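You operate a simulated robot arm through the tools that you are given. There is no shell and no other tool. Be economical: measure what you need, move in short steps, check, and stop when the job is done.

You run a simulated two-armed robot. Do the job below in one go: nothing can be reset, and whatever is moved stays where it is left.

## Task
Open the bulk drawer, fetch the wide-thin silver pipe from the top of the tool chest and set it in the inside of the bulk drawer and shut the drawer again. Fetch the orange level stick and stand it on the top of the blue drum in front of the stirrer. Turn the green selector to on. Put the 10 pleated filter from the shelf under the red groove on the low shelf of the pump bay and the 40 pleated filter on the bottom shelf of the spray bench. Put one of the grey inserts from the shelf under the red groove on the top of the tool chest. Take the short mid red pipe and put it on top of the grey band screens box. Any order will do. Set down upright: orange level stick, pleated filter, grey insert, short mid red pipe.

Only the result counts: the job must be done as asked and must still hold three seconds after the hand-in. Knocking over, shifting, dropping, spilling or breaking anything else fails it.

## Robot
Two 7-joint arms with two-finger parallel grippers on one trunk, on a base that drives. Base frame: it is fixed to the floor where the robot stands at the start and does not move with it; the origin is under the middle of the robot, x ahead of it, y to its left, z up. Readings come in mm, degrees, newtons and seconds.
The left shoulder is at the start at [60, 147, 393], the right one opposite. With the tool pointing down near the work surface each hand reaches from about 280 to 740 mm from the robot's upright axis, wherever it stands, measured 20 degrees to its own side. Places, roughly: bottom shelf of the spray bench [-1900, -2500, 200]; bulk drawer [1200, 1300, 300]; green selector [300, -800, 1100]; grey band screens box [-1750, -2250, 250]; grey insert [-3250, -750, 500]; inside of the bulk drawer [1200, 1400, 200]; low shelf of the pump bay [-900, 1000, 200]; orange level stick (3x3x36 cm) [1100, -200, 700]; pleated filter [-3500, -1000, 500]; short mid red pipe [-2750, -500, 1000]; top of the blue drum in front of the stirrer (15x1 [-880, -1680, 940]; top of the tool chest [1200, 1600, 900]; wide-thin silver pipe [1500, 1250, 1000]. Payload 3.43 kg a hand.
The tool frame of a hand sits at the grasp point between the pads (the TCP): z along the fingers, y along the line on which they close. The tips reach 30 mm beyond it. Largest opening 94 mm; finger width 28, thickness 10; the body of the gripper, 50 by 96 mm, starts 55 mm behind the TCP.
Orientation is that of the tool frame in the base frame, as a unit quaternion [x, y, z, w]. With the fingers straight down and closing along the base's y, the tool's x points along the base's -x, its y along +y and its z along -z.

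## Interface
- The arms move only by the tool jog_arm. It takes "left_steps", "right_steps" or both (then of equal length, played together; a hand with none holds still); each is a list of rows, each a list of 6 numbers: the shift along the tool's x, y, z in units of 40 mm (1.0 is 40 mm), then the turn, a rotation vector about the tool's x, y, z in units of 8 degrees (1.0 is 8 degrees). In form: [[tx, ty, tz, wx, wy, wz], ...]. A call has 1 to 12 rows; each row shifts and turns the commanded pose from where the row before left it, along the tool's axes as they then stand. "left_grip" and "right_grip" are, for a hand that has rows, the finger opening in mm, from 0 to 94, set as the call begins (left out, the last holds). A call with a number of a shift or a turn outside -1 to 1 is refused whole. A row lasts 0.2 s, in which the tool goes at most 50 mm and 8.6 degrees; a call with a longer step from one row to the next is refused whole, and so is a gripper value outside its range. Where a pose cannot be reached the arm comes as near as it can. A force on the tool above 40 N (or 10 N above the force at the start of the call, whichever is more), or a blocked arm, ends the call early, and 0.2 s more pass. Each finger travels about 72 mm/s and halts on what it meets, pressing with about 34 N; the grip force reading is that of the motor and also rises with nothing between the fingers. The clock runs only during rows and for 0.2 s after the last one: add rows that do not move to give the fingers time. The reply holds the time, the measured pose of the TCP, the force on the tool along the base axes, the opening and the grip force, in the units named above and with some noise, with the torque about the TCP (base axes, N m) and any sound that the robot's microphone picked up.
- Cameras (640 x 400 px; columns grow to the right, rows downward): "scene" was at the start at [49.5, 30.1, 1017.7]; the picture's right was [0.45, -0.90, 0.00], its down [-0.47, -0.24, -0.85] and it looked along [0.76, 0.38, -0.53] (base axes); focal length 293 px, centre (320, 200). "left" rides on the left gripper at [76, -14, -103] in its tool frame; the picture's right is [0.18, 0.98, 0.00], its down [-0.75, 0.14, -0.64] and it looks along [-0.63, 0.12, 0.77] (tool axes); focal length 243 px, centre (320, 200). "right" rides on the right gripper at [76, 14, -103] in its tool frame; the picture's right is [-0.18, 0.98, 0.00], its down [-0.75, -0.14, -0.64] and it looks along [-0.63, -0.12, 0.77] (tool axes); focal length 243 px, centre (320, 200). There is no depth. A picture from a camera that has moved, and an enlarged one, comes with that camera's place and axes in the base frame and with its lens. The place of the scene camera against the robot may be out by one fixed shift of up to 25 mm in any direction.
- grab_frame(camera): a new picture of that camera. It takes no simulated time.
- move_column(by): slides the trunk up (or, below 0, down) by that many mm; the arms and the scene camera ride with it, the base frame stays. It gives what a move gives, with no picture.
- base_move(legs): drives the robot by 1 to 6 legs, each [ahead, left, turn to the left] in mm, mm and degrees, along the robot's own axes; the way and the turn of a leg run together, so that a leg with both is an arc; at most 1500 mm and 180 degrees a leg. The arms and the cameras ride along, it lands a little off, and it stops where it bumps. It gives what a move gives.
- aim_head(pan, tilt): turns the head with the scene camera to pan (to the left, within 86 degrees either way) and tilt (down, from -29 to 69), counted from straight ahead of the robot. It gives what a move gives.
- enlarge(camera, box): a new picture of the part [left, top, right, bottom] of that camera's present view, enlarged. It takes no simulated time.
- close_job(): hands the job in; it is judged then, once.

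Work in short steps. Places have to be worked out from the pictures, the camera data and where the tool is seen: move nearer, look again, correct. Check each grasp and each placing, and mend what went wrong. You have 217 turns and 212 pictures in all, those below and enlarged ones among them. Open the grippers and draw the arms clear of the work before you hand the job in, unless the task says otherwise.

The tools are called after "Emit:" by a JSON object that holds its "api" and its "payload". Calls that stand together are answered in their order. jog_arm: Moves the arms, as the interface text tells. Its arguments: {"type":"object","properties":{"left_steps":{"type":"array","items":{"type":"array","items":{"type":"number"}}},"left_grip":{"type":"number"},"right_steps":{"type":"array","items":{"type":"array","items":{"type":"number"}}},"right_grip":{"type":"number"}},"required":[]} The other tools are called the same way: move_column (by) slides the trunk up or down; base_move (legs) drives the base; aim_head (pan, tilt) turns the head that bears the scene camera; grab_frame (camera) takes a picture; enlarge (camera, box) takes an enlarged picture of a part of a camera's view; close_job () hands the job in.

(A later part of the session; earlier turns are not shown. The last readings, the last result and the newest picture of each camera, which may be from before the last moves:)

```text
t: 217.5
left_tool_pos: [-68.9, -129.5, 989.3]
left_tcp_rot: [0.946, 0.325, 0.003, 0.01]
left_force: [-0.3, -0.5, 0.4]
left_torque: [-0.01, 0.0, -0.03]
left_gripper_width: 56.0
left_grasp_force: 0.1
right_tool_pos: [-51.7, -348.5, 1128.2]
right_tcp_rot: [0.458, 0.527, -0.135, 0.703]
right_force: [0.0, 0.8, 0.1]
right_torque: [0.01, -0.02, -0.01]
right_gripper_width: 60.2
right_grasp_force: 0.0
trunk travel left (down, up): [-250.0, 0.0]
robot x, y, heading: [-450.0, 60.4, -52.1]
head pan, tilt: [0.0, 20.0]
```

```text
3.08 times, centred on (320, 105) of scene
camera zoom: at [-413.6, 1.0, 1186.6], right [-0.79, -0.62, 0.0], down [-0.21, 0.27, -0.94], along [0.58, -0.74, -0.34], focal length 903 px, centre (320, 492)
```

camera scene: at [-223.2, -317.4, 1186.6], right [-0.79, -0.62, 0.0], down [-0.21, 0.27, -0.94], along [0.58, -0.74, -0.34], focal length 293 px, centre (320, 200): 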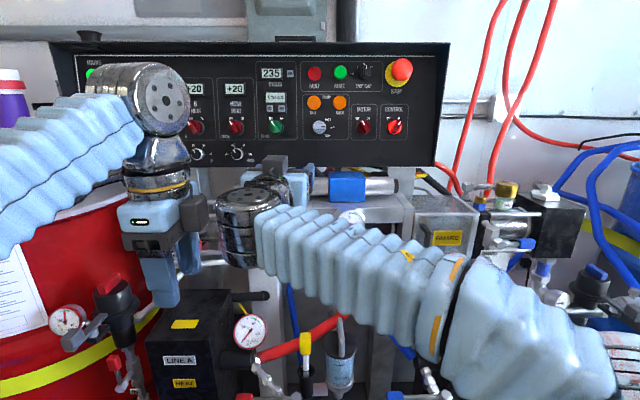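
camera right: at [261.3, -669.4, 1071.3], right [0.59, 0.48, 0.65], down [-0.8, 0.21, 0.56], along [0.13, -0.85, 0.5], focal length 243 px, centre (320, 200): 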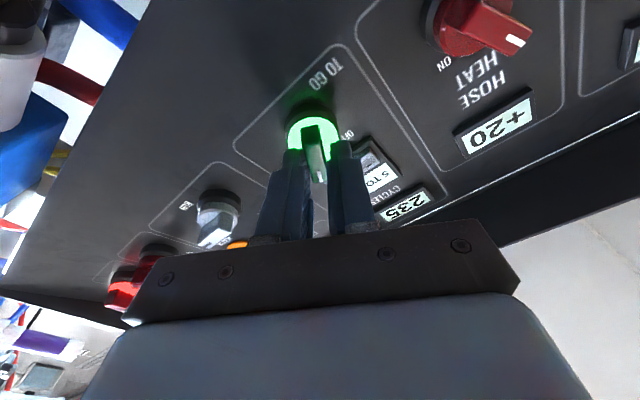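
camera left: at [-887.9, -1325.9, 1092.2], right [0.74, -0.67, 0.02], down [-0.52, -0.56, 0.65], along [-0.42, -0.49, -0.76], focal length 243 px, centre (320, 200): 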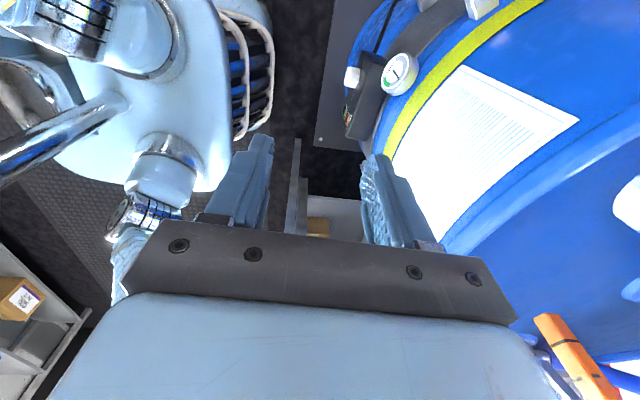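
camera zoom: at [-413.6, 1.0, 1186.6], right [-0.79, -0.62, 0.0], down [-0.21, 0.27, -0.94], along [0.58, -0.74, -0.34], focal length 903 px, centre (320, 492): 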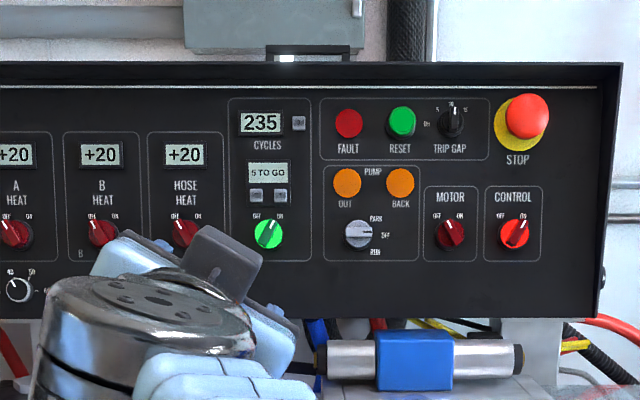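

Selector is ON. Now to the far shelves: turn around to face the opposite wall and look left along it.

Emit:
{"api": "base_move", "payload": {"legs": [[0, 0, 180]]}}

Emit:
{"api": "aim_head", "payload": {"pan": 60, "tilt": 20}}

Emit:
{"api": "grab_frame", "payload": {"camera": "scene"}}

Emit:
{"api": "aim_head", "payload": {"pan": -10, "tilt": 20}}

Emit:
{"api": "grab_frame", "payload": {"camera": "scene"}}

```text
t: 225.2
left_tool_pos: [-823.1, 273.7, 988.3]
left_tcp_rot: [-0.298, 0.954, 0.011, -0.002]
left_force: [-0.1, -0.1, 0.1]
left_torque: [0.01, 0.02, -0.02]
left_gripper_width: 56.1
left_grasp_force: 0.0
right_tool_pos: [-828.8, 491.2, 1129.4]
right_tcp_rot: [-0.513, 0.474, 0.699, 0.155]
right_force: [0.7, -0.1, -0.3]
right_torque: [0.0, 0.02, 0.02]
right_gripper_width: 59.9
right_grasp_force: 0.1
trunk travel left (down, up): [-250.0, 0.0]
robot x, y, heading: [-452.3, 61.7, 124.8]
head pan, tilt: [0.0, 20.0]
```

```text
t: 226.4
left_tool_pos: [-822.6, 274.2, 988.8]
left_tcp_rot: [-0.298, 0.955, 0.011, -0.003]
left_force: [-0.2, 0.5, 0.2]
left_torque: [0.02, 0.0, -0.01]
left_gripper_width: 56.3
left_grasp_force: 0.0
right_tool_pos: [-828.1, 490.4, 1128.5]
right_tcp_rot: [-0.514, 0.473, 0.698, 0.157]
right_force: [-0.5, 0.3, 0.3]
right_torque: [0.02, 0.03, 0.01]
right_gripper_width: 60.0
right_grasp_force: 0.0
trunk travel left (down, up): [-250.0, 0.0]
robot x, y, heading: [-450.8, 62.9, 124.7]
head pan, tilt: [60.0, 20.0]
```

```text
98 pictures are left
camera scene: at [-528.5, 18.5, 1186.6], right [-0.08, 1.0, 0.0], down [0.34, 0.03, -0.94], along [-0.94, -0.08, -0.34], focal length 293 px, centre (320, 200)
```

scene: 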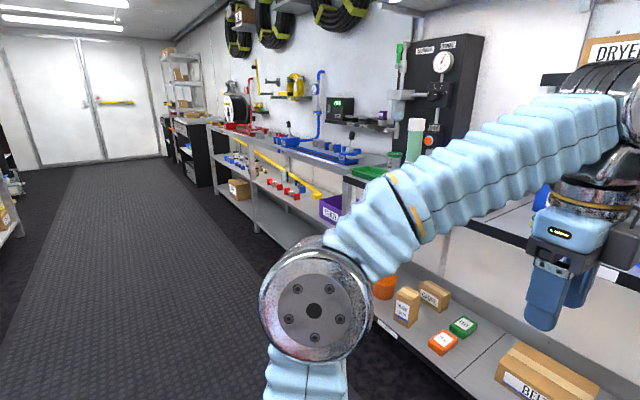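

```text
t: 227.9
left_tool_pos: [-821.8, 273.9, 987.1]
left_tcp_rot: [-0.298, 0.954, 0.011, -0.002]
left_force: [-0.3, 0.5, -0.3]
left_torque: [0.01, -0.04, -0.01]
left_gripper_width: 55.9
left_grasp_force: 0.0
right_tool_pos: [-828.4, 491.9, 1128.1]
right_tcp_rot: [-0.514, 0.473, 0.698, 0.156]
right_force: [-0.7, 0.0, 0.6]
right_torque: [0.01, -0.01, 0.0]
right_gripper_width: 59.9
right_grasp_force: 0.0
trunk travel left (down, up): [-250.0, 0.0]
robot x, y, heading: [-454.8, 58.1, 124.8]
head pan, tilt: [-10.0, 20.0]
```

```text
97 pictures are left
camera scene: at [-474.9, 110.8, 1186.6], right [0.91, 0.42, 0.0], down [0.14, -0.31, -0.94], along [-0.39, 0.85, -0.34], focal length 293 px, centre (320, 200)
```

scene: 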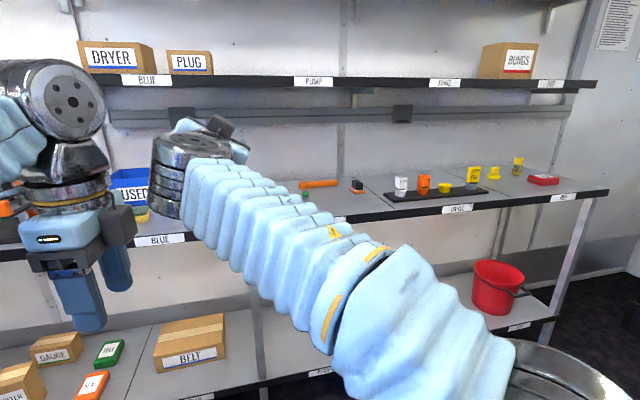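

The far bench on this wall holds the items. Drive left along the aisle ~2350 mm and look.

Emit:
{"api": "base_move", "payload": {"legs": [[0, 0, 3.2], [0, 1400, 0], [0, 950, 0]]}}

Emit:
{"api": "aim_head", "payload": {"pan": 15, "tilt": 22}}

Emit:
{"api": "grab_frame", "payload": {"camera": "scene"}}

```text
t: 239.9
left_tool_pos: [-2714.4, -1169.1, 989.2]
left_tcp_rot: [-0.314, 0.949, 0.011, -0.003]
left_force: [0.4, 0.0, 0.0]
left_torque: [-0.05, 0.0, 0.0]
left_gripper_width: 56.0
left_grasp_force: 0.0
right_tool_pos: [-2726.6, -951.0, 1128.9]
right_tcp_rot: [-0.522, 0.464, 0.701, 0.144]
right_force: [0.0, -0.2, 1.0]
right_torque: [-0.01, 0.03, 0.01]
right_gripper_width: 60.0
right_grasp_force: 0.0
trunk travel left (down, up): [-250.0, 0.0]
robot x, y, heading: [-2336.2, -1368.3, 126.9]
head pan, tilt: [-10.0, 20.0]
```

```text
t: 240.8
left_tool_pos: [-2714.5, -1169.3, 987.9]
left_tcp_rot: [-0.314, 0.949, 0.011, -0.004]
left_force: [0.2, 0.1, 1.0]
left_torque: [0.0, 0.02, 0.01]
left_gripper_width: 56.1
left_grasp_force: 0.0
right_tool_pos: [-2727.0, -952.0, 1128.2]
right_tcp_rot: [-0.522, 0.464, 0.701, 0.144]
right_force: [-0.6, -0.2, 0.2]
right_torque: [-0.04, -0.02, -0.03]
right_gripper_width: 60.0
right_grasp_force: 0.1
trunk travel left (down, up): [-250.0, 0.0]
robot x, y, heading: [-2339.4, -1371.5, 126.9]
head pan, tilt: [15.0, 22.0]
```

```text
96 pictures are left
camera scene: at [-2391.9, -1345.3, 1183.4], right [0.62, 0.79, 0.0], down [0.29, -0.23, -0.93], along [-0.73, 0.57, -0.37], focal length 293 px, centre (320, 200)
```

scene: 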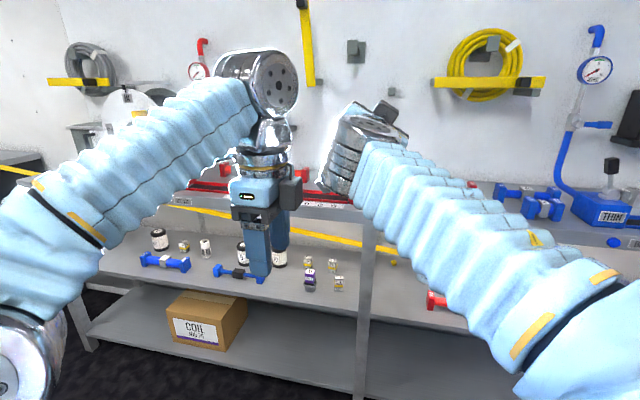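

The arms block the view. I back off 250 and lower both hands, levelling the right tool.

Emit:
{"api": "base_move", "payload": {"legs": [[-250, 0, 0]]}}

Emit:
{"api": "jog_arm", "payload": {"right_steps": [[0, 0, 0, 0, 0, -0.9], [0, 0, 0, 0, 0, -0.9], [0, 0, 0, 0, 0, -0.9], [0, 0, 0, 0, 0, -0.8], [1, 0, 0, 0, 0, 0], [1, 0, 0, 0, 0, 0], [1, 0, 0, 0, 0, 0], [1, 0, 0, 0, 0, 0], [1, 0, 0, 0, 0, 0], [1, 0, 0, 0, 0, 0], [1, 0, 0, 0, 0, 0], [1, 0, 0, 0, 0, 0]], "left_steps": [[0, 0, 1, 0, 0, 0], [0, 0, 1, 0, 0, 0], [0, 0, 1, 0, 0, 0], [0, 0, 1, 0, 0, 0], [0, 0, 1, 0, 0, 0], [0, 0, 1, 0, 0, 0], [0, 0, 1, 0, 0, 0], [0, 0, 0, 0, 0, 0], [0, 0, 0, 0, 0, 0], [0, 0, 0, 0, 0, 0], [0, 0, 0, 0, 0, 0], [0, 0, 0, 0, 0, 0]]}}

Emit:
{"api": "grab_frame", "payload": {"camera": "scene"}}

```text
t: 242.6
left_tool_pos: [-2567.3, -1368.6, 988.5]
left_tcp_rot: [-0.317, 0.948, 0.012, -0.003]
left_force: [-0.2, 0.4, 0.4]
left_torque: [-0.01, 0.01, -0.07]
left_gripper_width: 56.0
left_grasp_force: 0.0
right_tool_pos: [-2581.0, -1151.7, 1128.6]
right_tcp_rot: [-0.523, 0.462, 0.702, 0.142]
right_force: [-0.5, 0.3, 0.2]
right_torque: [0.04, 0.01, 0.05]
right_gripper_width: 60.3
right_grasp_force: 0.1
trunk travel left (down, up): [-250.0, 0.0]
robot x, y, heading: [-2189.9, -1567.9, 127.4]
head pan, tilt: [15.0, 22.0]
```

```text
t: 245.2
left_tool_pos: [-2571.1, -1363.8, 707.1]
left_tcp_rot: [-0.317, 0.948, 0.012, -0.003]
left_force: [-0.2, -0.2, 0.6]
left_torque: [-0.02, 0.05, -0.01]
left_gripper_width: 56.1
left_grasp_force: 0.0
right_tool_pos: [-2592.1, -1152.2, 808.5]
right_tcp_rot: [-0.619, 0.322, 0.647, 0.306]
right_force: [0.8, 0.1, 0.2]
right_torque: [0.0, 0.02, 0.01]
right_gripper_width: 60.0
right_grasp_force: 0.0
trunk travel left (down, up): [-250.0, 0.0]
robot x, y, heading: [-2188.0, -1564.5, 127.2]
head pan, tilt: [15.0, 22.0]
```

```text
95 pictures are left
camera scene: at [-2243.2, -1543.1, 1183.4], right [0.61, 0.79, 0.0], down [0.3, -0.23, -0.93], along [-0.73, 0.57, -0.37], focal length 293 px, centre (320, 200)
```

scene: 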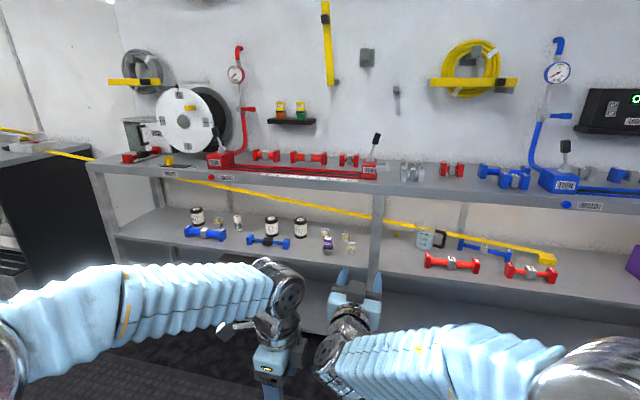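

Emit:
{"api": "enlarge", "payload": {"camera": "scene", "box": [120, 80, 440, 270]}}

Emit:
{"api": "enlarge", "payload": {"camera": "scene", "box": [170, 195, 370, 265]}}

Emit:
{"api": "enlarge", "payload": {"camera": "scene", "box": [400, 140, 600, 290]}}

```text
2.00 times, centred on (280, 175) of scene
camera zoom: at [-2243.2, -1543.1, 1183.4], right [0.61, 0.79, 0.0], down [0.3, -0.23, -0.93], along [-0.73, 0.57, -0.37], focal length 587 px, centre (400, 250)
```

zoom: 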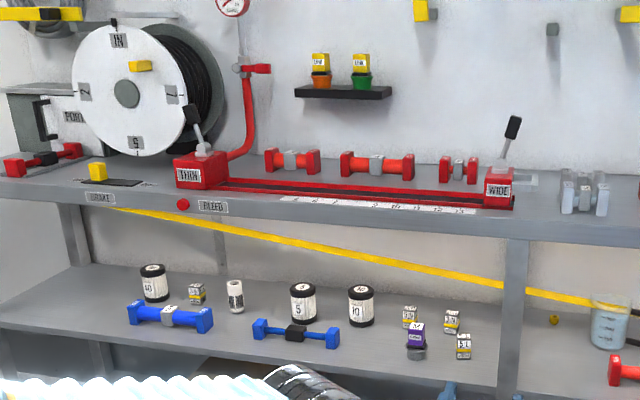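

```text
3.20 times, centred on (270, 230) of scene
camera zoom: at [-2243.2, -1543.1, 1183.4], right [0.61, 0.79, 0.0], down [0.3, -0.23, -0.93], along [-0.73, 0.57, -0.37], focal length 939 px, centre (480, 104)
```

zoom: 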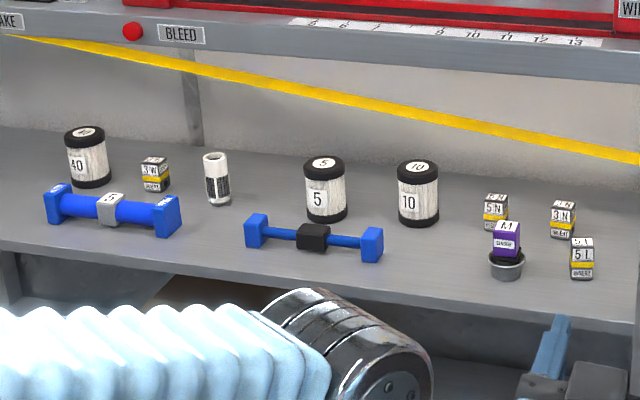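

```text
2.67 times, centred on (500, 215) of scene
camera zoom: at [-2243.2, -1543.1, 1183.4], right [0.61, 0.79, 0.0], down [0.3, -0.23, -0.93], along [-0.73, 0.57, -0.37], focal length 782 px, centre (-160, 160)
```

zoom: 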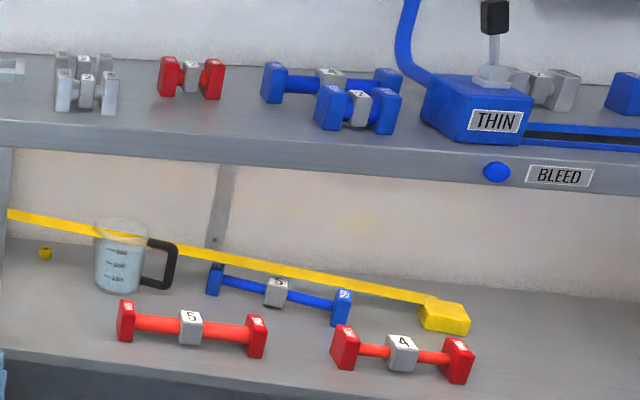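

Items identified: filters 40, 5, 10 and the inserts (3W, 5N, 3N, 5L) on the mid shelf; the short red pipe to the right of the WIDE end on the bench top fits the given place. I turn the left hand to the same horizontal posture.

Emit:
{"api": "jog_arm", "payload": {"left_grip": 94, "left_steps": [[0, 0, 0, 0, 0, -1], [0, 0, 0, 0, 0, -1], [0, 0, 0, 0, 0, -1], [0, 0, 0, 0, 0, -1], [0, 0, 0, 0, 0, -1], [0, 0, 0, 0, 0, -1], [0, 0, 0, 0, 0, -1], [0, 0, 0, 0, 0, -1], [0, 0, 0, 0, 0, -1], [0, 0, 0, 0, 0, -1], [0, 0, 0, 0, 0, -1], [0, 0, 0, 0, 0, -0.25]]}}

Emit:
{"api": "jog_arm", "payload": {"left_steps": [[0, 0, 0, 0, -1, 0], [0, 0, 0, 0, -1, 0], [0, 0, 0, 0, -1, 0], [0, 0, 0, 0, -1, 0], [0, 0, 0, 0, -1, 0], [0, 0, 0, 0, -1, 0], [0, 0, 0, 0, -1, 0], [0, 0, 0, 0, -1, 0], [0, 0, 0, 0, -1, 0], [0, 0, 0, 0, -1, 0], [0, 0, 0, 0, -1, 0], [0, 0, 0, 0, -0.25, 0]]}}

Emit:
{"api": "base_move", "payload": {"legs": [[0, 620, 0]]}}

Emit:
{"api": "aim_head", "payload": {"pan": 10, "tilt": 30}}

Emit:
{"api": "grab_frame", "payload": {"camera": "scene"}}

```text
t: 247.8
left_tool_pos: [-2571.0, -1363.9, 709.4]
left_tcp_rot: [0.896, -0.445, -0.01, -0.005]
left_force: [0.1, 0.2, -0.2]
left_torque: [-0.02, 0.01, 0.0]
left_gripper_width: 94.1
left_grasp_force: 0.2
right_tool_pos: [-2592.9, -1153.1, 808.6]
right_tcp_rot: [-0.62, 0.322, 0.647, 0.307]
right_force: [-0.1, 0.7, -0.4]
right_torque: [0.0, 0.0, 0.02]
right_gripper_width: 60.1
right_grasp_force: 0.1
trunk travel left (down, up): [-250.0, 0.0]
robot x, y, heading: [-2186.7, -1565.7, 127.3]
head pan, tilt: [15.0, 22.0]
```

```text
t: 250.0
left_tool_pos: [-2616.3, -1280.5, 770.4]
left_tcp_rot: [0.693, -0.35, -0.564, -0.281]
left_force: [-0.4, -1.2, -0.9]
left_torque: [-0.03, 0.05, -0.05]
left_gripper_width: 93.8
left_grasp_force: 0.0
left hand out of reach, approached as far as the arm can: row 6, 7, 8, 9, 10
right_tool_pos: [-2591.6, -1148.5, 815.5]
right_tcp_rot: [-0.612, 0.327, 0.65, 0.31]
right_force: [1.2, 0.2, 2.1]
right_torque: [-0.12, -0.08, 0.04]
right_gripper_width: 60.2
right_grasp_force: 0.1
trunk travel left (down, up): [-250.0, 0.0]
robot x, y, heading: [-2186.0, -1568.3, 127.3]
head pan, tilt: [15.0, 22.0]
stopped in row 10 (right hand): the force on the tool passed its limit at 47 N (the readings are from after the stop); the commanded pose is now the measured one
```

```text
t: 253.5
left_tool_pos: [-3111.5, -1663.5, 769.7]
left_tcp_rot: [0.694, -0.345, -0.567, -0.278]
left_force: [-0.9, -0.7, -4.8]
left_torque: [-0.13, 0.29, -0.01]
left_gripper_width: 93.6
left_grasp_force: 0.1
right_tool_pos: [-3089.2, -1531.1, 814.9]
right_tcp_rot: [-0.614, 0.322, 0.653, 0.304]
right_force: [0.4, 0.3, 5.5]
right_torque: [-0.49, -0.17, 0.04]
right_gripper_width: 60.1
right_grasp_force: 0.0
trunk travel left (down, up): [-250.0, 0.0]
robot x, y, heading: [-2679.4, -1945.8, 128.1]
head pan, tilt: [15.0, 22.0]
```

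```text
t: 254.2
left_tool_pos: [-3110.8, -1663.1, 770.1]
left_tcp_rot: [0.695, -0.346, -0.566, -0.278]
left_force: [-0.1, -0.9, -0.7]
left_torque: [-0.01, 0.06, -0.05]
left_gripper_width: 94.1
left_grasp_force: 0.0
right_tool_pos: [-3088.2, -1530.6, 814.9]
right_tcp_rot: [-0.615, 0.323, 0.651, 0.306]
right_force: [0.0, 0.8, 1.1]
right_torque: [-0.08, -0.02, -0.02]
right_gripper_width: 59.9
right_grasp_force: 0.1
trunk travel left (down, up): [-250.0, 0.0]
robot x, y, heading: [-2677.9, -1945.0, 128.0]
head pan, tilt: [10.0, 30.0]
```

```text
91 pictures are left
camera scene: at [-2728.2, -1916.5, 1170.6], right [0.67, 0.74, 0.0], down [0.37, -0.33, -0.87], along [-0.64, 0.58, -0.5], focal length 293 px, centre (320, 200)
```

scene: 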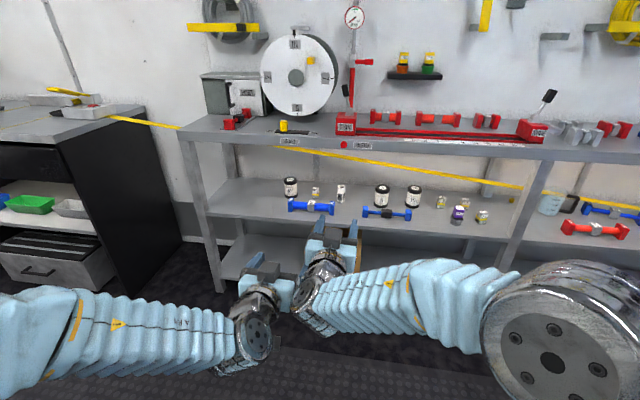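

Hands nearly touched; I move the left hand outward, lower the trunk 150 and drive nearer to the 40 filter (estimated about (-3700,-1200)).

Emit:
{"api": "jog_arm", "payload": {"left_steps": [[0, 1, -0.5, 0, 0, 0], [0, 1, -0.5, 0, 0, 0], [0, 1, 0, 0, 0, 0]]}}

Emit:
{"api": "move_column", "payload": {"by": -150}}

Emit:
{"api": "base_move", "payload": {"legs": [[300, 80, 0]]}}

Emit:
{"api": "grab_frame", "payload": {"camera": "scene"}}

Emit:
{"api": "grab_frame", "payload": {"camera": "left"}}

```text
t: 255.0
left_tool_pos: [-3199.5, -1749.8, 796.0]
left_tcp_rot: [0.694, -0.346, -0.566, -0.278]
left_force: [-0.4, -0.3, 0.4]
left_torque: [0.0, 0.0, 0.02]
left_gripper_width: 93.9
left_grasp_force: 0.0
left hand out of reach, approached as far as the arm can: row 1, 2
right_tool_pos: [-3087.0, -1531.3, 815.3]
right_tcp_rot: [-0.614, 0.323, 0.652, 0.306]
right_force: [0.0, 0.2, -0.1]
right_torque: [-0.01, -0.06, 0.06]
right_gripper_width: 59.8
right_grasp_force: 0.2
trunk travel left (down, up): [-250.0, 0.0]
robot x, y, heading: [-2677.4, -1943.3, 127.6]
head pan, tilt: [10.0, 30.0]
```

```text
t: 256.7
left_tool_pos: [-3201.5, -1750.4, 646.3]
left_tcp_rot: [0.695, -0.346, -0.566, -0.278]
left_force: [0.2, 0.0, 0.1]
left_torque: [-0.01, -0.01, 0.0]
left_gripper_width: 94.0
left_grasp_force: 0.1
right_tool_pos: [-3087.7, -1531.0, 666.0]
right_tcp_rot: [-0.614, 0.323, 0.652, 0.305]
right_force: [0.4, -0.5, 0.8]
right_torque: [0.01, 0.0, 0.01]
right_gripper_width: 60.0
right_grasp_force: 0.1
trunk travel left (down, up): [-100.0, 150.0]
robot x, y, heading: [-2677.0, -1944.6, 127.8]
head pan, tilt: [10.0, 30.0]
```

```text
t: 258.8
left_tool_pos: [-3456.0, -1565.2, 645.6]
left_tcp_rot: [0.697, -0.343, -0.566, -0.274]
left_force: [0.6, 0.2, -0.3]
left_torque: [0.02, -0.02, 0.01]
left_gripper_width: 94.2
left_grasp_force: 0.0
right_tool_pos: [-3346.1, -1344.7, 666.4]
right_tcp_rot: [-0.616, 0.32, 0.654, 0.302]
right_force: [0.7, 0.0, -0.2]
right_torque: [0.03, -0.01, -0.02]
right_gripper_width: 59.9
right_grasp_force: 0.2
trunk travel left (down, up): [-100.0, 150.0]
robot x, y, heading: [-2932.4, -1754.6, 128.5]
head pan, tilt: [10.0, 30.0]
```

```text
90 pictures are left
camera scene: at [-2982.9, -1726.4, 1020.5], right [0.66, 0.75, 0.0], down [0.37, -0.33, -0.87], along [-0.65, 0.57, -0.5], focal length 293 px, centre (320, 200)
```

scene: 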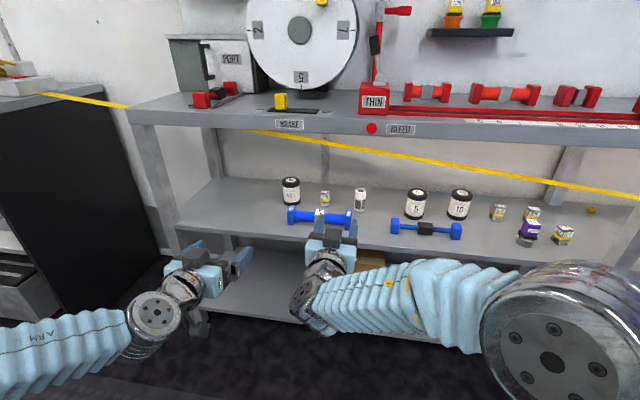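

```text
89 pictures are left
camera left: at [-3373.6, -1647.1, 593.4], right [-0.75, -0.63, -0.17], down [0.18, -0.46, 0.87], along [-0.63, 0.62, 0.46], focal length 243 px, centre (320, 200)
```

left: 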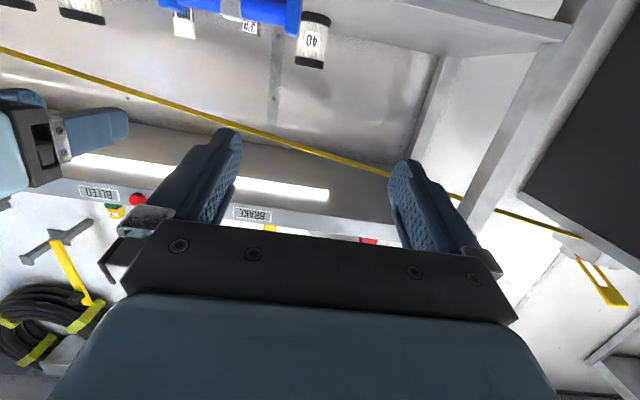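

The left hand is well aligned with the 40 filter (≈(-3685,-1237,552)). I retract the right hand, shift left hand 25 mm right, and drive ahead 240.

Emit:
{"api": "jog_arm", "payload": {"right_steps": [[0, 0, -1, 0, 0, 0], [0, 0, -1, 0, 0, 0], [0, 0, -1, 0, 0, 0], [0, 0, -1, 0, 0, 0]], "left_steps": [[0, -0.6, 0, 0, 0, 0], [0, 0, 0, 0, 0, 0], [0, 0, 0, 0, 0, 0], [0, 0, 0, 0, 0, 0]]}}

Emit:
{"api": "base_move", "payload": {"legs": [[240, 0, 0]]}}

Emit:
{"api": "grab_frame", "payload": {"camera": "left"}}

Emit:
{"api": "grab_frame", "payload": {"camera": "scene"}}

```text
t: 259.8
left_tool_pos: [-3436.0, -1548.7, 645.0]
left_tcp_rot: [0.697, -0.343, -0.567, -0.275]
left_force: [0.2, 0.3, -0.1]
left_torque: [0.02, -0.02, 0.01]
left_gripper_width: 94.0
left_grasp_force: 0.1
right_tool_pos: [-3247.2, -1469.6, 657.4]
right_tcp_rot: [-0.615, 0.32, 0.653, 0.303]
right_force: [-0.5, 1.0, -0.9]
right_torque: [0.02, -0.01, 0.01]
right_gripper_width: 59.8
right_grasp_force: 0.0
trunk travel left (down, up): [-100.0, 150.0]
robot x, y, heading: [-2932.2, -1749.7, 128.3]
head pan, tilt: [10.0, 30.0]
```

```text
t: 261.6
left_tool_pos: [-3583.4, -1362.0, 645.6]
left_tcp_rot: [0.696, -0.343, -0.567, -0.275]
left_force: [-0.3, 0.4, 0.1]
left_torque: [0.01, 0.02, 0.01]
left_gripper_width: 93.7
left_grasp_force: 0.1
right_tool_pos: [-3393.8, -1284.1, 657.8]
right_tcp_rot: [-0.615, 0.32, 0.654, 0.303]
right_force: [0.3, -1.1, 1.4]
right_torque: [0.0, -0.01, 0.03]
right_gripper_width: 60.2
right_grasp_force: 0.1
trunk travel left (down, up): [-100.0, 150.0]
robot x, y, heading: [-3079.2, -1570.7, 128.5]
head pan, tilt: [10.0, 30.0]
```

```text
88 pictures are left
camera left: at [-3500.9, -1444.9, 592.9], right [-0.75, -0.63, -0.17], down [0.18, -0.46, 0.87], along [-0.63, 0.62, 0.46], focal length 243 px, centre (320, 200)
```

left: 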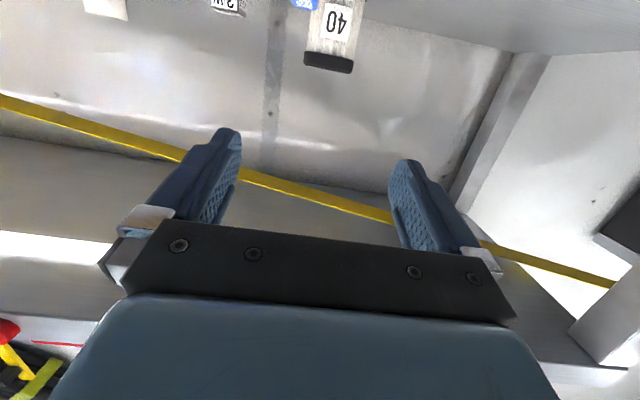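

```text
87 pictures are left
camera scene: at [-3130.4, -1540.0, 1020.6], right [0.67, 0.75, 0.0], down [0.37, -0.33, -0.87], along [-0.65, 0.58, -0.5], focal length 293 px, centre (320, 200)
```

scene: 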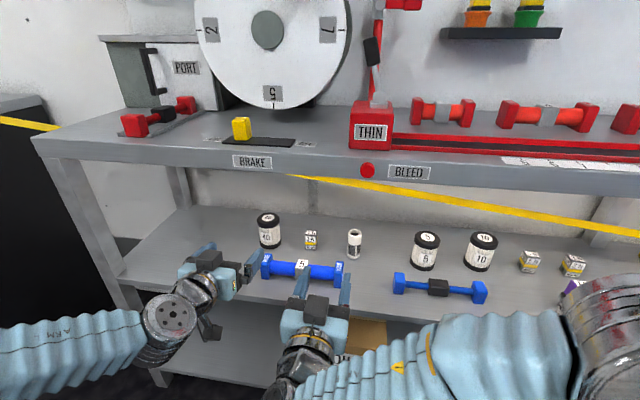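

Jar 40 at (-3687,-1235), z 510–588. Lower 36 mm, then advance most of the way along the tool axis.

Emit:
{"api": "jog_arm", "payload": {"left_steps": [[0.9, 0.1, 0, 0, 0, 0], [0, 0, 0.9, 0, 0, 0], [0, 0, 0.9, 0, 0, 0], [0, 0, 0.9, 0, 0, 0]]}}

Emit:
{"api": "grab_frame", "payload": {"camera": "left"}}

Emit:
{"api": "enlarge", "payload": {"camera": "scene", "box": [160, 190, 380, 330]}}

```text
t: 262.6
left_tool_pos: [-3660.2, -1277.7, 594.2]
left_tcp_rot: [0.696, -0.344, -0.567, -0.275]
left_force: [-0.1, 0.2, 1.0]
left_torque: [-0.01, 0.0, 0.02]
left_gripper_width: 94.1
left_grasp_force: 0.0
left hand out of reach, approached as far as the arm can: row 1
right_tool_pos: [-3394.4, -1282.3, 658.3]
right_tcp_rot: [-0.616, 0.32, 0.653, 0.302]
right_force: [0.1, -0.8, 0.3]
right_torque: [-0.02, 0.01, 0.02]
right_gripper_width: 60.0
right_grasp_force: 0.2
trunk travel left (down, up): [-100.0, 150.0]
robot x, y, heading: [-3079.2, -1569.2, 128.1]
head pan, tilt: [10.0, 30.0]
```

```text
86 pictures are left
camera left: at [-3578.7, -1359.6, 542.3], right [-0.75, -0.63, -0.17], down [0.18, -0.46, 0.87], along [-0.63, 0.63, 0.46], focal length 243 px, centre (320, 200)
```

left: 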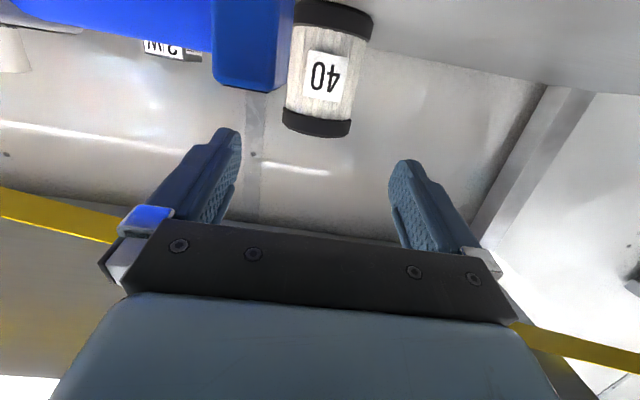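

```text
2.86 times, centred on (270, 260) of scene
camera zoom: at [-3130.0, -1540.1, 1020.6], right [0.67, 0.75, 0.0], down [0.37, -0.33, -0.87], along [-0.65, 0.58, -0.5], focal length 838 px, centre (463, 29)
```

zoom: 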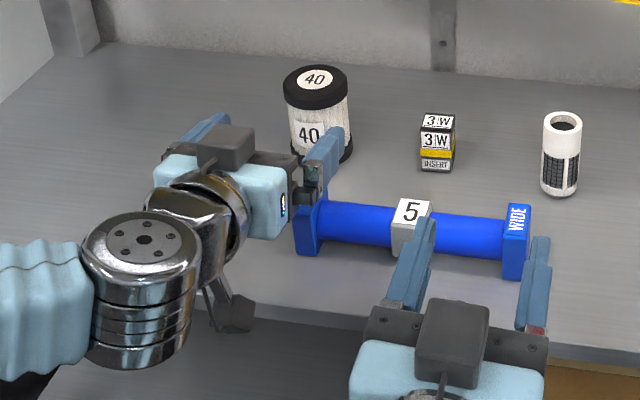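

Well aligned. Advance the last 54 mm and down slightly, then close.

Emit:
{"api": "jog_arm", "payload": {"left_steps": [[0.14, -0.12, 0.7, 0, 0, 0], [0.14, 0, 0.65, 0, 0, 0]]}}

Emit:
{"api": "jog_arm", "payload": {"left_grip": 40, "left_steps": [[0, 0, 0, 0, 0, 0], [0, 0, 0, 0, 0, 0], [0, 0, 0, 0, 0, 0], [0, 0, 0, 0, 0, 0]]}}

Emit:
{"api": "grab_frame", "payload": {"camera": "left"}}

```text
t: 263.2
left_tool_pos: [-3682.1, -1240.1, 577.2]
left_tcp_rot: [0.694, -0.344, -0.569, -0.276]
left_force: [10.5, -23.8, 24.9]
left_torque: [-4.32, -2.98, -1.08]
left_gripper_width: 94.0
left_grasp_force: 0.1
right_tool_pos: [-3395.4, -1285.1, 659.4]
right_tcp_rot: [-0.614, 0.32, 0.655, 0.302]
right_force: [0.2, 0.2, -0.3]
right_torque: [0.01, -0.01, -0.02]
right_gripper_width: 60.0
right_grasp_force: 0.1
trunk travel left (down, up): [-100.0, 150.0]
robot x, y, heading: [-3084.1, -1567.8, 128.5]
head pan, tilt: [10.0, 30.0]
stopped in row 2 (left hand): the force on the tool passed its limit at 78 N (the readings are from after the stop); the commanded pose is now the measured one
```

```text
t: 263.8
left_tool_pos: [-3682.7, -1238.8, 578.3]
left_tcp_rot: [0.692, -0.345, -0.57, -0.277]
left_force: [8.3, -19.4, 20.9]
left_torque: [-3.55, -2.48, -0.78]
left_gripper_width: 39.7
left_grasp_force: 0.0
right_tool_pos: [-3393.0, -1286.6, 659.2]
right_tcp_rot: [-0.615, 0.319, 0.655, 0.301]
right_force: [-0.7, -0.1, 0.2]
right_torque: [0.01, 0.01, 0.01]
right_gripper_width: 60.0
right_grasp_force: 0.1
trunk travel left (down, up): [-100.0, 150.0]
robot x, y, heading: [-3077.7, -1566.8, 128.8]
head pan, tilt: [10.0, 30.0]
stopped in row 2 (left hand): the force on the tool passed its limit at 48 N (the readings are from after the stop); the commanded pose is now the measured one
```

```text
84 pictures are left
camera left: at [-3601.1, -1321.3, 524.9], right [-0.76, -0.63, -0.17], down [0.19, -0.46, 0.87], along [-0.62, 0.63, 0.47], focal length 243 px, centre (320, 200)
```

left: 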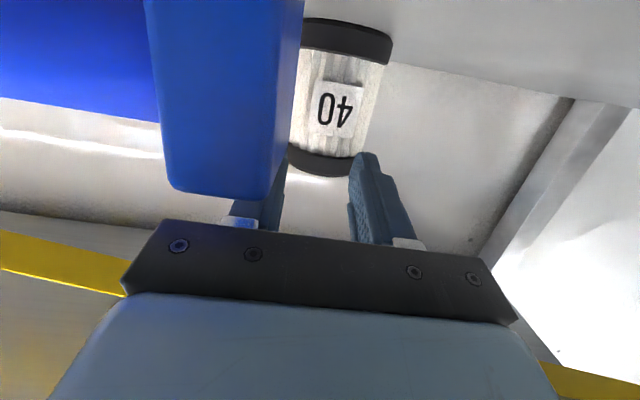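

The wrist camera housing bumped the blue pipe and the jar is ~85 mm further than assumed. I rise and back off, then check the blue pipe.

Emit:
{"api": "jog_arm", "payload": {"left_grip": 94, "left_steps": [[-0.8, 0, 0, 0, 0, 0], [-0.4, 0, -1, 0, 0, 0], [0, 0, -1, 0, 0, 0], [0, 0, -1, 0, 0, 0]]}}

Emit:
{"api": "enlarge", "payload": {"camera": "scene", "box": [160, 190, 380, 330]}}

Emit:
{"api": "grab_frame", "payload": {"camera": "left"}}

```text
t: 264.8
left_tool_pos: [-3616.5, -1324.3, 645.9]
left_tcp_rot: [0.695, -0.345, -0.567, -0.276]
left_force: [-1.5, 0.1, -0.8]
left_torque: [0.01, 0.01, -0.01]
left_gripper_width: 94.1
left_grasp_force: 0.1
right_tool_pos: [-3393.5, -1284.9, 657.8]
right_tcp_rot: [-0.616, 0.32, 0.654, 0.302]
right_force: [-0.4, 0.9, -0.1]
right_torque: [0.01, -0.01, 0.01]
right_gripper_width: 60.0
right_grasp_force: 0.1
trunk travel left (down, up): [-100.0, 150.0]
robot x, y, heading: [-3079.9, -1567.3, 128.2]
head pan, tilt: [10.0, 30.0]
```

```text
2.86 times, centred on (270, 260) of scene
camera zoom: at [-3130.4, -1540.3, 1020.5], right [0.66, 0.75, 0.0], down [0.37, -0.33, -0.87], along [-0.65, 0.58, -0.5], focal length 838 px, centre (463, 29)
```

zoom: 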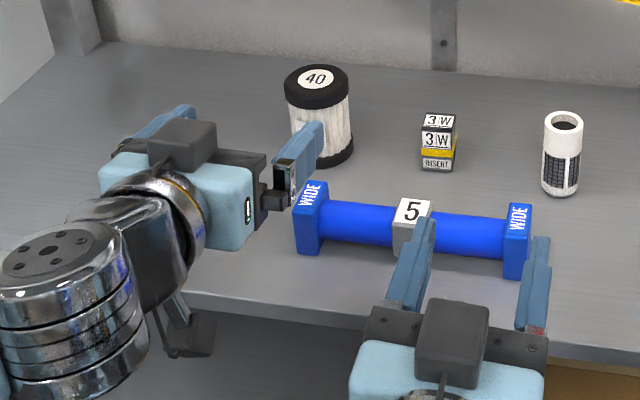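

```text
82 pictures are left
camera left: at [-3535.2, -1406.3, 594.0], right [-0.76, -0.63, -0.17], down [0.18, -0.46, 0.87], along [-0.63, 0.63, 0.46], focal length 243 px, centre (320, 200)
```

left: 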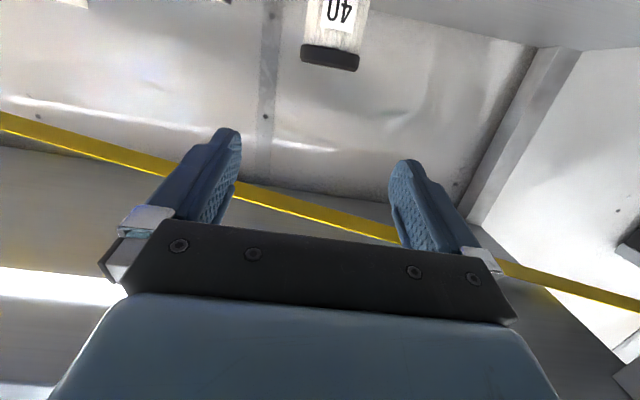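

The blue pipe hasn't moved. I'll come from the left at a 28° yaw to pass clear of it; jar centre ≈(-3718,-1200).

Emit:
{"api": "jog_arm", "payload": {"left_steps": [[0, 0.95, 0, 0.5, 0, 0], [0, 0.95, 0, 1, 0, 0], [0, 0, 0, 1, 0, 0], [0, 0, 0, 1, 0, 0], [0.9, 0, 0.2, 0, 0, 0]]}}

Emit:
{"api": "grab_frame", "payload": {"camera": "left"}}

```text
t: 266.0
left_tool_pos: [-3679.0, -1366.8, 610.5]
left_tcp_rot: [0.607, -0.471, -0.468, -0.436]
left_force: [0.0, 0.4, 0.2]
left_torque: [-0.02, 0.01, 0.01]
left_gripper_width: 94.0
left_grasp_force: 0.1
right_tool_pos: [-3394.3, -1285.0, 659.5]
right_tcp_rot: [-0.616, 0.32, 0.654, 0.302]
right_force: [-0.1, -0.1, -0.4]
right_torque: [0.0, 0.0, 0.03]
right_gripper_width: 60.2
right_grasp_force: 0.1
trunk travel left (down, up): [-100.0, 150.0]
robot x, y, heading: [-3081.5, -1567.5, 128.5]
head pan, tilt: [10.0, 30.0]
```

```text
81 pictures are left
camera left: at [-3639.7, -1475.9, 556.5], right [-0.94, -0.2, -0.27], down [-0.13, -0.52, 0.84], along [-0.31, 0.83, 0.47], focal length 243 px, centre (320, 200)
```

left: 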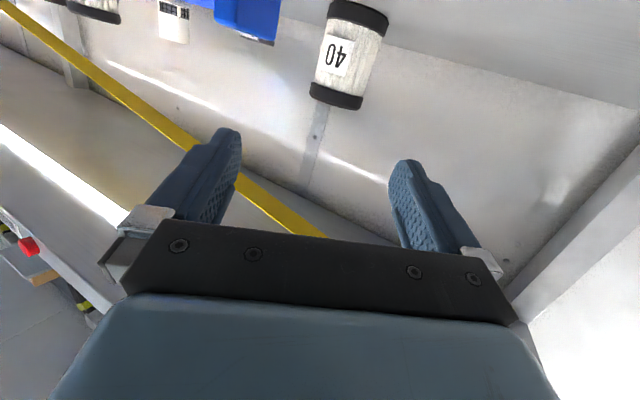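

Aligned except 16 mm to the left. Advance 125 mm and check.

Emit:
{"api": "jog_arm", "payload": {"left_steps": [[0, 0.4, 0.6, 0, 0, 0], [0, 0, 0.9, 0, 0, 0], [0, 0, 0.9, 0, 0, 0], [0, 0, 0.7, 0, 0, 0]]}}

Emit:
{"api": "grab_frame", "payload": {"camera": "left"}}

Emit:
{"api": "enlarge", "payload": {"camera": "scene", "box": [160, 190, 380, 330]}}

```text
t: 267.0
left_tool_pos: [-3710.6, -1246.8, 585.4]
left_tcp_rot: [0.607, -0.471, -0.469, -0.435]
left_force: [0.1, 0.5, 0.2]
left_torque: [0.0, 0.01, -0.04]
left_gripper_width: 94.2
left_grasp_force: 0.1
right_tool_pos: [-3394.5, -1283.4, 658.7]
right_tcp_rot: [-0.616, 0.319, 0.654, 0.302]
right_force: [0.3, -0.2, 0.2]
right_torque: [0.01, 0.01, -0.03]
right_gripper_width: 60.3
right_grasp_force: 0.1
trunk travel left (down, up): [-100.0, 150.0]
robot x, y, heading: [-3079.6, -1565.1, 128.4]
head pan, tilt: [10.0, 30.0]
```

```text
80 pictures are left
camera left: at [-3671.3, -1356.2, 531.5], right [-0.94, -0.2, -0.27], down [-0.12, -0.52, 0.84], along [-0.31, 0.83, 0.47], focal length 243 px, centre (320, 200)
```

left: 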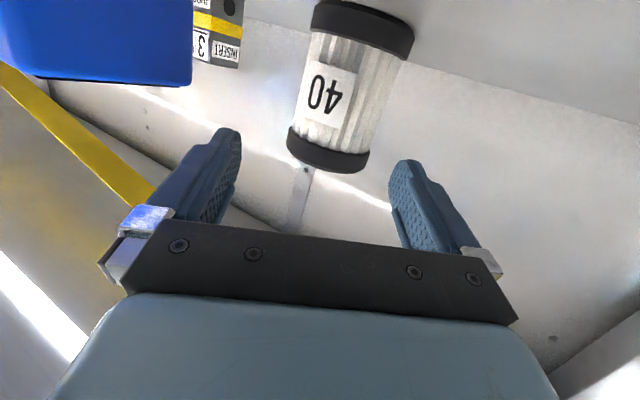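

```text
2.86 times, centred on (270, 260) of scene
camera zoom: at [-3130.3, -1540.8, 1020.6], right [0.66, 0.75, 0.0], down [0.37, -0.33, -0.87], along [-0.65, 0.57, -0.5], focal length 838 px, centre (463, 29)
```

zoom: 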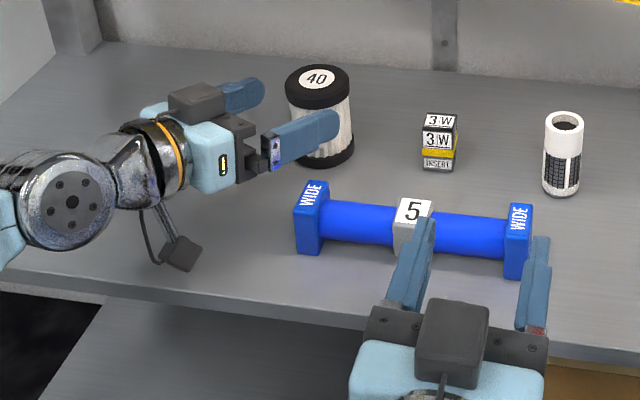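

Advance the last 54 mm and close.

Emit:
{"api": "jog_arm", "payload": {"left_steps": [[0, 0, 0.7, 0, 0, 0], [0, -0.1, 0.65, 0, 0, 0]]}}

Emit:
{"api": "jog_arm", "payload": {"left_grip": 45, "left_steps": [[0, 0, 0, 0, 0, 0], [0, 0, 0, 0, 0, 0], [0, 0, 0, 0, 0, 0], [0, 0, 0, 0, 0, 0]]}}

Emit:
{"api": "grab_frame", "payload": {"camera": "left"}}

```text
t: 267.6
left_tool_pos: [-3714.7, -1207.2, 581.7]
left_tcp_rot: [0.605, -0.471, -0.47, -0.437]
left_force: [3.3, 2.1, 8.1]
left_torque: [-0.83, -0.55, 0.43]
left_gripper_width: 94.1
left_grasp_force: 0.1
right_tool_pos: [-3393.8, -1284.5, 657.6]
right_tcp_rot: [-0.615, 0.32, 0.654, 0.302]
right_force: [0.1, 0.6, 0.5]
right_torque: [0.02, 0.0, -0.04]
right_gripper_width: 60.2
right_grasp_force: 0.1
trunk travel left (down, up): [-100.0, 150.0]
robot x, y, heading: [-3077.9, -1568.6, 128.4]
head pan, tilt: [10.0, 30.0]
stopped in row 2 (left hand): the force on the tool passed its limit at 50 N (the readings are from after the stop); the commanded pose is now the measured one
```

```text
t: 268.6
left_tool_pos: [-3715.7, -1207.9, 581.3]
left_tcp_rot: [0.605, -0.472, -0.471, -0.436]
left_force: [2.8, 7.9, 16.2]
left_torque: [-0.71, -0.45, 0.57]
left_gripper_width: 62.7
left_grasp_force: 34.8
right_tool_pos: [-3393.9, -1285.1, 658.8]
right_tcp_rot: [-0.615, 0.32, 0.655, 0.301]
right_force: [0.2, 0.0, 0.6]
right_torque: [0.0, 0.0, 0.02]
right_gripper_width: 60.2
right_grasp_force: 0.1
trunk travel left (down, up): [-100.0, 150.0]
robot x, y, heading: [-3078.0, -1564.1, 128.4]
head pan, tilt: [10.0, 30.0]
```

```text
78 pictures are left
camera left: at [-3675.4, -1316.4, 527.4], right [-0.94, -0.2, -0.26], down [-0.12, -0.53, 0.84], along [-0.31, 0.82, 0.47], focal length 243 px, centre (320, 200)
```

left: 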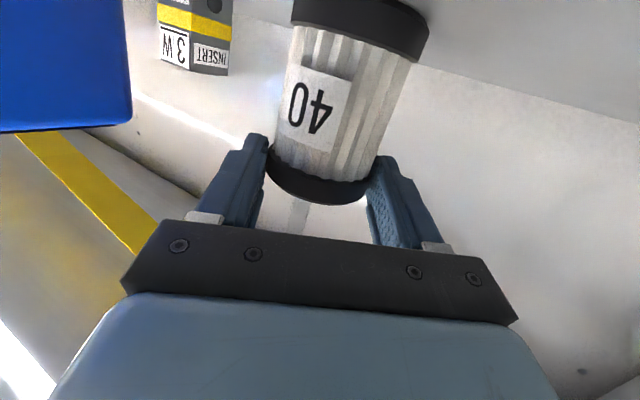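

Gripped (63 mm, 35 N). Lift 60 mm and withdraw.

Emit:
{"api": "jog_arm", "payload": {"left_steps": [[-0.8, 0, 0, 0, 0, 0], [-0.7, 0, 0, 0, 0, 0], [0, 0, -0.8, 0, 0, 0], [0, 0, -0.8, 0, 0, 0], [0, 0, -0.8, 0, 0, 0], [0, 0, -0.8, 0, 0, 0]]}}

Emit:
{"api": "base_move", "payload": {"legs": [[-330, 0, 0]]}}

Emit:
{"api": "grab_frame", "payload": {"camera": "scene"}}

```text
t: 270.0
left_tool_pos: [-3700.9, -1320.8, 661.7]
left_tcp_rot: [0.607, -0.471, -0.469, -0.435]
left_force: [0.4, 0.0, -0.5]
left_torque: [-0.04, 0.0, -0.02]
left_gripper_width: 62.2
left_grasp_force: 34.4
right_tool_pos: [-3395.4, -1285.6, 658.5]
right_tcp_rot: [-0.616, 0.32, 0.653, 0.303]
right_force: [0.3, -0.8, -0.5]
right_torque: [0.01, -0.02, 0.05]
right_gripper_width: 60.0
right_grasp_force: 0.0
trunk travel left (down, up): [-100.0, 150.0]
robot x, y, heading: [-3081.9, -1567.6, 128.4]
head pan, tilt: [10.0, 30.0]
```

```text
t: 272.1
left_tool_pos: [-3495.2, -1578.6, 661.5]
left_tcp_rot: [0.605, -0.472, -0.469, -0.437]
left_force: [0.4, 0.5, -1.2]
left_torque: [0.01, -0.01, 0.01]
left_gripper_width: 61.8
left_grasp_force: 34.4
right_tool_pos: [-3186.6, -1543.4, 658.5]
right_tcp_rot: [-0.614, 0.322, 0.653, 0.304]
right_force: [-0.3, -0.8, -0.1]
right_torque: [-0.03, -0.06, 0.0]
right_gripper_width: 60.1
right_grasp_force: 0.2
trunk travel left (down, up): [-100.0, 150.0]
robot x, y, heading: [-2870.6, -1827.4, 128.0]
head pan, tilt: [10.0, 30.0]
```

```text
77 pictures are left
camera scene: at [-2924.5, -1801.4, 1020.5], right [0.67, 0.74, 0.0], down [0.37, -0.33, -0.87], along [-0.64, 0.58, -0.5], focal length 293 px, centre (320, 200)
```

scene: 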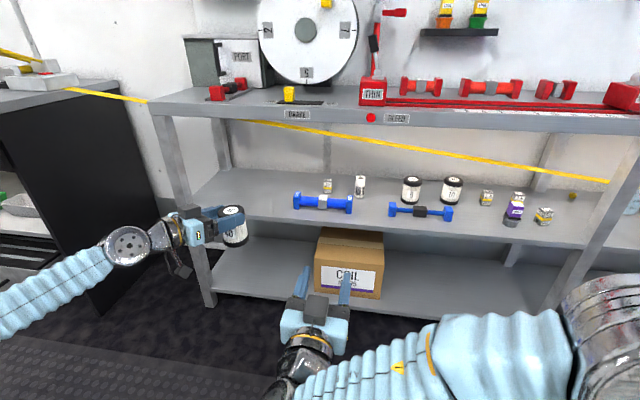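

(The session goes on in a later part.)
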